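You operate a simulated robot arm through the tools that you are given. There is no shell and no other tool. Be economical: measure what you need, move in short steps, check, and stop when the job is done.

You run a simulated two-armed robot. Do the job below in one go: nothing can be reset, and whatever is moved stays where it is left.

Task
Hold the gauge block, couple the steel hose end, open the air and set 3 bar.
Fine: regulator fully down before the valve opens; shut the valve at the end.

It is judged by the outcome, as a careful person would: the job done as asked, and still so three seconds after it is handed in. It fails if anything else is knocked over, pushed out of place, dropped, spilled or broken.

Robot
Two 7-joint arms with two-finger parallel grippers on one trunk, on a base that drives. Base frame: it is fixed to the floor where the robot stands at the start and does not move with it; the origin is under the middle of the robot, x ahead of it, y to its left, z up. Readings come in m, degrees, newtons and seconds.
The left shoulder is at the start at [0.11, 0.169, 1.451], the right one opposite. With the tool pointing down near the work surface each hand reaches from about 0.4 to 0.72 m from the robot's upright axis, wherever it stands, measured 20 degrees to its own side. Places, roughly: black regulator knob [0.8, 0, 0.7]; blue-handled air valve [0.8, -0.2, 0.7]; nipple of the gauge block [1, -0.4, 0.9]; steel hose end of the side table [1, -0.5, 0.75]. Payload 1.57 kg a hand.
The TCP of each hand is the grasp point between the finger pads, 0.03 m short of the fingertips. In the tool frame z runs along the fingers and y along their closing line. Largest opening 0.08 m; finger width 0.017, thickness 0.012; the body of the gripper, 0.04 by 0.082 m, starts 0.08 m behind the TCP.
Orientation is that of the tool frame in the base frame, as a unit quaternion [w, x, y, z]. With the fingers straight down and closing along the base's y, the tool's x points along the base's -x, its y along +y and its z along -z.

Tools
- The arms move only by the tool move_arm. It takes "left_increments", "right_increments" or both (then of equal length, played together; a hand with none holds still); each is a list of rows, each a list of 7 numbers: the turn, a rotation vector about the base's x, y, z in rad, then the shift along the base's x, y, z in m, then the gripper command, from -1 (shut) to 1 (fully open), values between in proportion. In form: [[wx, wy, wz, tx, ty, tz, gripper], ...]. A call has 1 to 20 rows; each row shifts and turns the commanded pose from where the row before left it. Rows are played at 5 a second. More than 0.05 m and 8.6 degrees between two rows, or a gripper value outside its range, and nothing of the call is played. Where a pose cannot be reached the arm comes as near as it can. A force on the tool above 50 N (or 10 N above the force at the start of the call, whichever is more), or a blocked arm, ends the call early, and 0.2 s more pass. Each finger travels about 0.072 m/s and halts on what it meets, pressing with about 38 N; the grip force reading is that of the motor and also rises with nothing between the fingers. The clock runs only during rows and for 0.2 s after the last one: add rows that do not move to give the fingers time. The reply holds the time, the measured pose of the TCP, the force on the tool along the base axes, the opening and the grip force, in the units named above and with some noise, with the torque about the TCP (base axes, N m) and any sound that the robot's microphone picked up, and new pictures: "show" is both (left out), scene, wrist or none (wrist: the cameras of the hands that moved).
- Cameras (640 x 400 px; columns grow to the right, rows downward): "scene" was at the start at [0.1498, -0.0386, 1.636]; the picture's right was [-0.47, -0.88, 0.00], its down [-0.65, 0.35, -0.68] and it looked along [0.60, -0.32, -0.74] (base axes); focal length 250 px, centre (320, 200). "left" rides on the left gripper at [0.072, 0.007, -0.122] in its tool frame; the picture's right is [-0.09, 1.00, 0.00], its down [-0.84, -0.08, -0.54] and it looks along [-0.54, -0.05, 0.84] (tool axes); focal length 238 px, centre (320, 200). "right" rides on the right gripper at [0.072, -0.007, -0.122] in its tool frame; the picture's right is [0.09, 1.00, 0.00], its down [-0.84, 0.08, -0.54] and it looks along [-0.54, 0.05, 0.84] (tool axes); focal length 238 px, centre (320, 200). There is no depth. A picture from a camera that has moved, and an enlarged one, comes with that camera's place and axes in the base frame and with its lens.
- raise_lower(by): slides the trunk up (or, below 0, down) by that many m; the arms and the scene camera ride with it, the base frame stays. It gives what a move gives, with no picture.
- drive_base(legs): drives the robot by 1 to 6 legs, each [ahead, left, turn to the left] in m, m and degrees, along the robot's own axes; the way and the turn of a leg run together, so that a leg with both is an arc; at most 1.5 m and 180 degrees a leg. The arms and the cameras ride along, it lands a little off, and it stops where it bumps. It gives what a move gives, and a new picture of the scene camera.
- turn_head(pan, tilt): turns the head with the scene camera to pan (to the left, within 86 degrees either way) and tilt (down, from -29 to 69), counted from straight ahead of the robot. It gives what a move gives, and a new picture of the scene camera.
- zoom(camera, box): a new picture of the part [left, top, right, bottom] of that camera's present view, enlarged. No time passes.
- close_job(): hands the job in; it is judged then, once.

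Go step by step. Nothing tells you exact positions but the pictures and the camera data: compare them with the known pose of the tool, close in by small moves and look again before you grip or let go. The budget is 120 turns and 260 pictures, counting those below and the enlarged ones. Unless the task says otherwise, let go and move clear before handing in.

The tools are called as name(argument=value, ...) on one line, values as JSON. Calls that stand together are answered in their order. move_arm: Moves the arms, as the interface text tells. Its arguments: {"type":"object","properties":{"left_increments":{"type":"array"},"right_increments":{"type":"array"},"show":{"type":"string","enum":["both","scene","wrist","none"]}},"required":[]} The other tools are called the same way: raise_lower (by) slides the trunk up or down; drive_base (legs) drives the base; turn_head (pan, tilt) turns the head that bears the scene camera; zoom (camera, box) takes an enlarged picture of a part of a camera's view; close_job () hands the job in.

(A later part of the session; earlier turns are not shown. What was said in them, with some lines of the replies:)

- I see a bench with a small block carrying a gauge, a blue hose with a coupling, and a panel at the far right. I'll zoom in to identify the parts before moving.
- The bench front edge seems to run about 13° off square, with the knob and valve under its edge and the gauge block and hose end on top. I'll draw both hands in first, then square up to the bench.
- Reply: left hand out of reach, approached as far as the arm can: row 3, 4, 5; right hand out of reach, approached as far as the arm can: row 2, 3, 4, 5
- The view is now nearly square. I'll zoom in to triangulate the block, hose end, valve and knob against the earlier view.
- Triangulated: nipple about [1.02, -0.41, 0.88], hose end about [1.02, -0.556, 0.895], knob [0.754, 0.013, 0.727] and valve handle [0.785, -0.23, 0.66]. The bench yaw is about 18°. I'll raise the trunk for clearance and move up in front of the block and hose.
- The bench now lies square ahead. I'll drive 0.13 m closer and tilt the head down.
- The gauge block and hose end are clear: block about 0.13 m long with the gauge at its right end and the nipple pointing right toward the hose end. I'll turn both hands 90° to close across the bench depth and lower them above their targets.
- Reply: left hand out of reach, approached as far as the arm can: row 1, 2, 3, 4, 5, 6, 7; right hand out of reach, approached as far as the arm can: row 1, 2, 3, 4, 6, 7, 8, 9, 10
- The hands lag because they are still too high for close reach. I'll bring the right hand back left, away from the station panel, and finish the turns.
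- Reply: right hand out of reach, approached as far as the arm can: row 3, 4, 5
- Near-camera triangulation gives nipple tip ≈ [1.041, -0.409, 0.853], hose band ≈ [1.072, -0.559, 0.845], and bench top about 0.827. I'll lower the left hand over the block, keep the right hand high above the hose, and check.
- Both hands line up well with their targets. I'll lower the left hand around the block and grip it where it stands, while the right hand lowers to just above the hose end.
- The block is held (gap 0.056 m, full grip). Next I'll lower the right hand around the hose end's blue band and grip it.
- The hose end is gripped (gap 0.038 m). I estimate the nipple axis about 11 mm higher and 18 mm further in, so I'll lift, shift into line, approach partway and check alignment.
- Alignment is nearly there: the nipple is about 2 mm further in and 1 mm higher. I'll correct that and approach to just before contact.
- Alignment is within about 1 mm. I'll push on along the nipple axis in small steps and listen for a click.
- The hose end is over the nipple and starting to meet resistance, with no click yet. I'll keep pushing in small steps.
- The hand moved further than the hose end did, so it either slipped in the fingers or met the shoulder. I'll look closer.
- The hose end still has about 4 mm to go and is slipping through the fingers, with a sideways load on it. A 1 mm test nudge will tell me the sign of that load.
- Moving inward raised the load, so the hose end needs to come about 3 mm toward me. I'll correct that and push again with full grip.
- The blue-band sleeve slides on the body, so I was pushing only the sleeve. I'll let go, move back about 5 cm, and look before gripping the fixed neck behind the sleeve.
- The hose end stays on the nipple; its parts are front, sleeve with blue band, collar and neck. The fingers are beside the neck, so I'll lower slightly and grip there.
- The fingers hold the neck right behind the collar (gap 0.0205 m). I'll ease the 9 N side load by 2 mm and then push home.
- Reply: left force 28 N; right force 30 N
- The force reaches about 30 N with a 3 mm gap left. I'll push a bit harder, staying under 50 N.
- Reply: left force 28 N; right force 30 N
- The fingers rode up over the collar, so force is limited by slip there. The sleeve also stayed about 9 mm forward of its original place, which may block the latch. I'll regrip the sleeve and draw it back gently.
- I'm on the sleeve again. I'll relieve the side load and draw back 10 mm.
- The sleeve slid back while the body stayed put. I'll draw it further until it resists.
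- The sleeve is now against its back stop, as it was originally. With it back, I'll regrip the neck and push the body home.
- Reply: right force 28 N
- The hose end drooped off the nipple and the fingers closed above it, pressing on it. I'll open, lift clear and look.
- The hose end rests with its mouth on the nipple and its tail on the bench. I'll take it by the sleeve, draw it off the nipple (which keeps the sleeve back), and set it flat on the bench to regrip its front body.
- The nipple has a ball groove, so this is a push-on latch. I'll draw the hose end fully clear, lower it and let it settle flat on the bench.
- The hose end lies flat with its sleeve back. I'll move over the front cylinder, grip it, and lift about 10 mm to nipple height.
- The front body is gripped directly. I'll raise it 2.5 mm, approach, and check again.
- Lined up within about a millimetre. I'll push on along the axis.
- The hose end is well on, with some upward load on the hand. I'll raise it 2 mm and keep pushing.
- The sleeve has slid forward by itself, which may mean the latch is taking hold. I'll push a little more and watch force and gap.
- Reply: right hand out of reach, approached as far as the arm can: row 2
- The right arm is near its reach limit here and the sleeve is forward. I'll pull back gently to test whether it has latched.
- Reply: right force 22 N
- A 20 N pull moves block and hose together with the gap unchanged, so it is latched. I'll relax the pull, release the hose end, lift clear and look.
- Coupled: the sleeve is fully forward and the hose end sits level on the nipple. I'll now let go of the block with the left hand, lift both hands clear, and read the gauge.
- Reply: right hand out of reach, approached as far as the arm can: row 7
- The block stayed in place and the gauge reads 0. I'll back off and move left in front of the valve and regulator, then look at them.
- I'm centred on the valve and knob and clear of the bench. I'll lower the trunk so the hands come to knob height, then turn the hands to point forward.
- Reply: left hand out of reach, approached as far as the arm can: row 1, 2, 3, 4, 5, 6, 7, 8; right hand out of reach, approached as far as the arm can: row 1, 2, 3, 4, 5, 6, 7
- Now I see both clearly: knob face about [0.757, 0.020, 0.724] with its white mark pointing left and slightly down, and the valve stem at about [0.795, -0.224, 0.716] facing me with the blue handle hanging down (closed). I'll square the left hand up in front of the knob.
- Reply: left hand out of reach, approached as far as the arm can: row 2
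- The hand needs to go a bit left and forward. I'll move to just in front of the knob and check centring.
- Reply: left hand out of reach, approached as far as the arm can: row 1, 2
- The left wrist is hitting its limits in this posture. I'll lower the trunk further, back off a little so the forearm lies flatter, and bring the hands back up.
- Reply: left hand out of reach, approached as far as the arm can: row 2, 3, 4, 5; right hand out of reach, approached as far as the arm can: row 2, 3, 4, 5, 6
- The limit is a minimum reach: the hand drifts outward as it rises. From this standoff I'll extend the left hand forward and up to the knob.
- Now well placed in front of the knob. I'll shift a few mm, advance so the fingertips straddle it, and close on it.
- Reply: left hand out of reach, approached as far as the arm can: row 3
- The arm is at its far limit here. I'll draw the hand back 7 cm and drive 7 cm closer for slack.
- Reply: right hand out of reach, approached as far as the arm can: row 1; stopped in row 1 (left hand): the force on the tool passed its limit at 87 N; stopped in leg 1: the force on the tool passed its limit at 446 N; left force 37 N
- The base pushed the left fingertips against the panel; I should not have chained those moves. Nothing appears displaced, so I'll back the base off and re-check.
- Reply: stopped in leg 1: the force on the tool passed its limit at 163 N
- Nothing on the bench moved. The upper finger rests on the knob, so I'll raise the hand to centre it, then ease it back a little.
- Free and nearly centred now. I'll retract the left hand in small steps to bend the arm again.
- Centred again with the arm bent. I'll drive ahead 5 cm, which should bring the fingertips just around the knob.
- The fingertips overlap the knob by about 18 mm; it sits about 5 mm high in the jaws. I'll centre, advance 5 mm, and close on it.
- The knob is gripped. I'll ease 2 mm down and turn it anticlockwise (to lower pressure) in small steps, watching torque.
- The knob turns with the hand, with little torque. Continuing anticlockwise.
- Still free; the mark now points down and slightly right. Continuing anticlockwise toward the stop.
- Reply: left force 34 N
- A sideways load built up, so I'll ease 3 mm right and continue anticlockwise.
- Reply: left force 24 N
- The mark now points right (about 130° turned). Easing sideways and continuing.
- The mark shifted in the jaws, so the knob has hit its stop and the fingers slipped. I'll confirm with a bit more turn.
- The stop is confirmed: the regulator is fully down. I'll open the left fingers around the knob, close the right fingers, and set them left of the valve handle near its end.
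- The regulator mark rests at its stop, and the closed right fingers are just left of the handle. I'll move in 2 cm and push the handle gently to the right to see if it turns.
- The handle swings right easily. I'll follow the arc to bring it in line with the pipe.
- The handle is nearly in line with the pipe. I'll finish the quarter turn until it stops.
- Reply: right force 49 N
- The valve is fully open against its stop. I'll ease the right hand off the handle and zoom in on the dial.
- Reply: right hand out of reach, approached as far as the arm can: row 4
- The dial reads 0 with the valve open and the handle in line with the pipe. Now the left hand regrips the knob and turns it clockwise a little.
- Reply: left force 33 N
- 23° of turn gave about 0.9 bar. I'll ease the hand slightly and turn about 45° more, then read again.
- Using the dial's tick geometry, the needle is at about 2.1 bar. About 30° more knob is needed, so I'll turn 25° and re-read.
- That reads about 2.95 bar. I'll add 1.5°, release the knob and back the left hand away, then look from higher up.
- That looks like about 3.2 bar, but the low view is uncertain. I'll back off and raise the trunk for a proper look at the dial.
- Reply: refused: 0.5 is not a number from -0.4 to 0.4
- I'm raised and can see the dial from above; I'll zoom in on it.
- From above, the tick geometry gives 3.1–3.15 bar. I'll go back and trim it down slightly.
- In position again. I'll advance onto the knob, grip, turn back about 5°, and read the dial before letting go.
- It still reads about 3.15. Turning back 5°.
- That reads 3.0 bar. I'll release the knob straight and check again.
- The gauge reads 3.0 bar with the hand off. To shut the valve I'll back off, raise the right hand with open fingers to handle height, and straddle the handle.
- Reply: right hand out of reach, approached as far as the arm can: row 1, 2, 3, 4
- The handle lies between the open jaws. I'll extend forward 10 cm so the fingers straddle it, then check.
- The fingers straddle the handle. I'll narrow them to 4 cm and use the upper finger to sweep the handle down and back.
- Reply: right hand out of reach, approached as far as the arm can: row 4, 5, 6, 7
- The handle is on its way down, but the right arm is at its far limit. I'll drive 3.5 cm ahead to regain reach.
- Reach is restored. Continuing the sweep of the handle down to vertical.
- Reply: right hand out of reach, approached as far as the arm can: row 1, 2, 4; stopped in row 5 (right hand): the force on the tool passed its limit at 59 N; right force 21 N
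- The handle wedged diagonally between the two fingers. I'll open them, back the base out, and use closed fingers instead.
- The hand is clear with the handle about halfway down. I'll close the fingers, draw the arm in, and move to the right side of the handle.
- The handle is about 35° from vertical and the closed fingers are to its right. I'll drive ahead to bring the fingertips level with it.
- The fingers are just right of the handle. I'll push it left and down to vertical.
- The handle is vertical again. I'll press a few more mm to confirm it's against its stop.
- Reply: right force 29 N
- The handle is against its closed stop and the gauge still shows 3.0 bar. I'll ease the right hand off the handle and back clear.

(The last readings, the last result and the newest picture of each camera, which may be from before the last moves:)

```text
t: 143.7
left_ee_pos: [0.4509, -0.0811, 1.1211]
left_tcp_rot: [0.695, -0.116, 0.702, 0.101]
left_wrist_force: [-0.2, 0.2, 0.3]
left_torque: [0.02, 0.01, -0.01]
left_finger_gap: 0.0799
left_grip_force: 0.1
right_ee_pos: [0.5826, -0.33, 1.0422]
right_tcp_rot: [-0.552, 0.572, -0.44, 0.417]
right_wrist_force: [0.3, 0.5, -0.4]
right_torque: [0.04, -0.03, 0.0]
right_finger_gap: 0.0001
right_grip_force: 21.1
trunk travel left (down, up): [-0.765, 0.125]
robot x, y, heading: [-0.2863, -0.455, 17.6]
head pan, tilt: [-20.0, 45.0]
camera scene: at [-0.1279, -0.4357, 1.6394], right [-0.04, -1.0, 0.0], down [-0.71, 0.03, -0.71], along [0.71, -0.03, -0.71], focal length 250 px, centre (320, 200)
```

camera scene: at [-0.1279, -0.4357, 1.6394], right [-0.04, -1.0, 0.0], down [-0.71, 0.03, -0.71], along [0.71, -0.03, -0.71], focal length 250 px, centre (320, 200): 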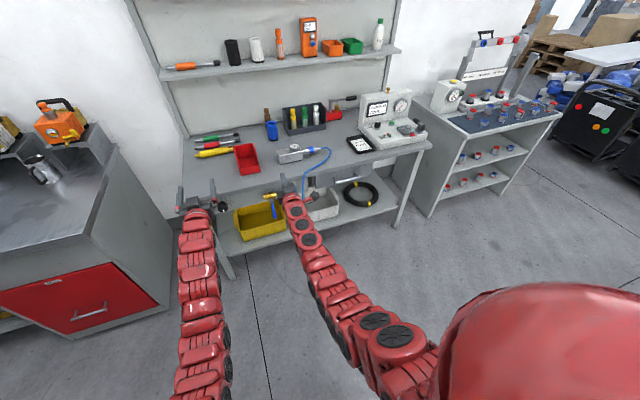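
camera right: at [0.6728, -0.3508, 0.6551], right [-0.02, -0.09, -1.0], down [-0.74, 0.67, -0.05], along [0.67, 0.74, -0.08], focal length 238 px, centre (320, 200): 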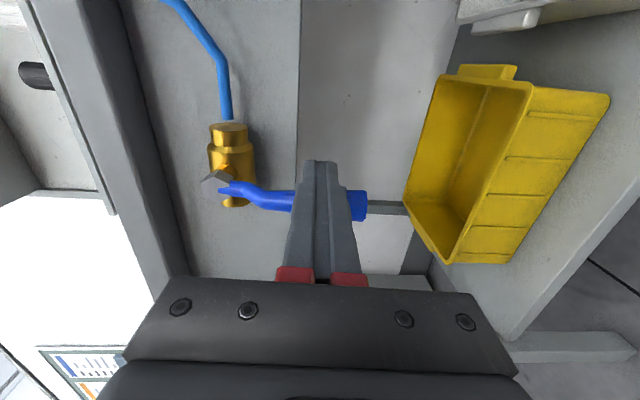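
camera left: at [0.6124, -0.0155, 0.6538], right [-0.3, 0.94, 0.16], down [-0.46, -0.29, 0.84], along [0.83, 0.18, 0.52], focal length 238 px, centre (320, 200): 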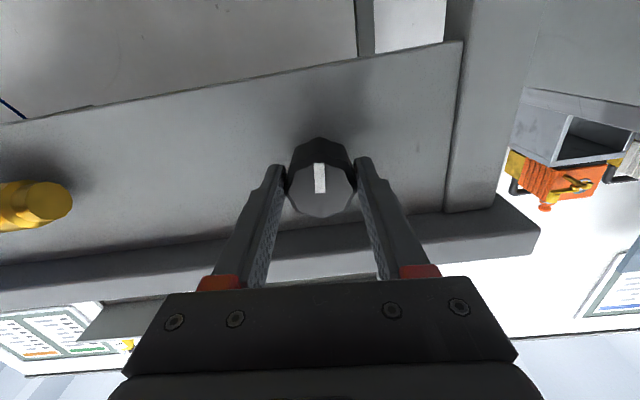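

Everything looks in place and the hands are clear. One last close look at the dial, the coupling and the valve.

zoom(camera="scene", box=[284, 142, 308, 157])

zoom(camera="scene", box=[230, 125, 390, 225])

```text
16.00 times, centred on (296, 150) of scene
camera zoom: at [-0.1279, -0.4357, 1.6394], right [-0.04, -1.0, 0.0], down [-0.71, 0.03, -0.71], along [0.71, -0.03, -0.71], focal length 4002 px, centre (704, 1008)
```

zoom: 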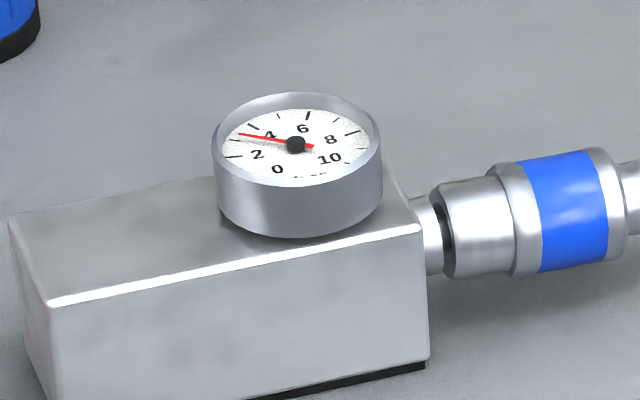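

```text
4.00 times, centred on (310, 175) of scene
camera zoom: at [-0.1279, -0.4357, 1.6394], right [-0.04, -1.0, 0.0], down [-0.71, 0.03, -0.71], along [0.71, -0.03, -0.71], focal length 1001 px, centre (360, 300)
```

zoom: 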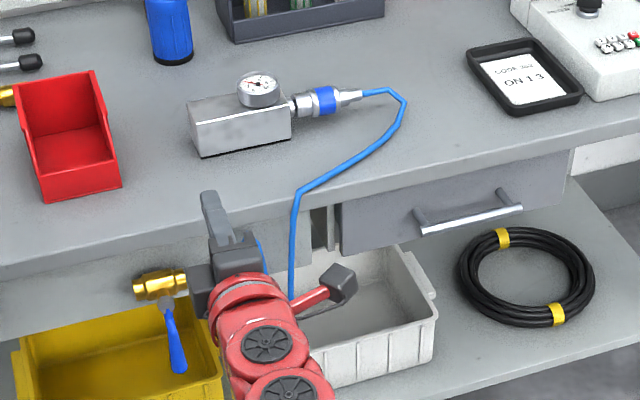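

The steel hose end is latched on the gauge block, the regulator was wound fully down before the valve opened, and the valve is shut with the gauge holding about 3.0 bar by my read of the dial.

close_job()

```text
The job is handed in.
```

The job is done and handed in. The steel hose end is latched on the gauge block, and the gauge holds about 3.0–3.1 bar with the valve shut.

- **Block:** I held it with the left hand while coupling, then let go so that hand could work the regulator.
- **Coupling:** It took several tries. Early on the hose end slipped off the nipple and drooped onto the bench, and I briefly pressed on it before lifting clear. It then held against a pull of about 20 N.
- **Regulator and valve:** I turned the knob down to its stop before opening the valve. I set 3 bar with the valve open, then shut it against its stop.
- **Bumps:** While I was getting the left hand onto the regulator, the fingertips hit the front panel or the knob, with force spikes up to 446 N. I saw no damage or movement afterwards, and the knob worked normally.

Both hands are clear, and nothing else on the bench looked moved in the last pictures.
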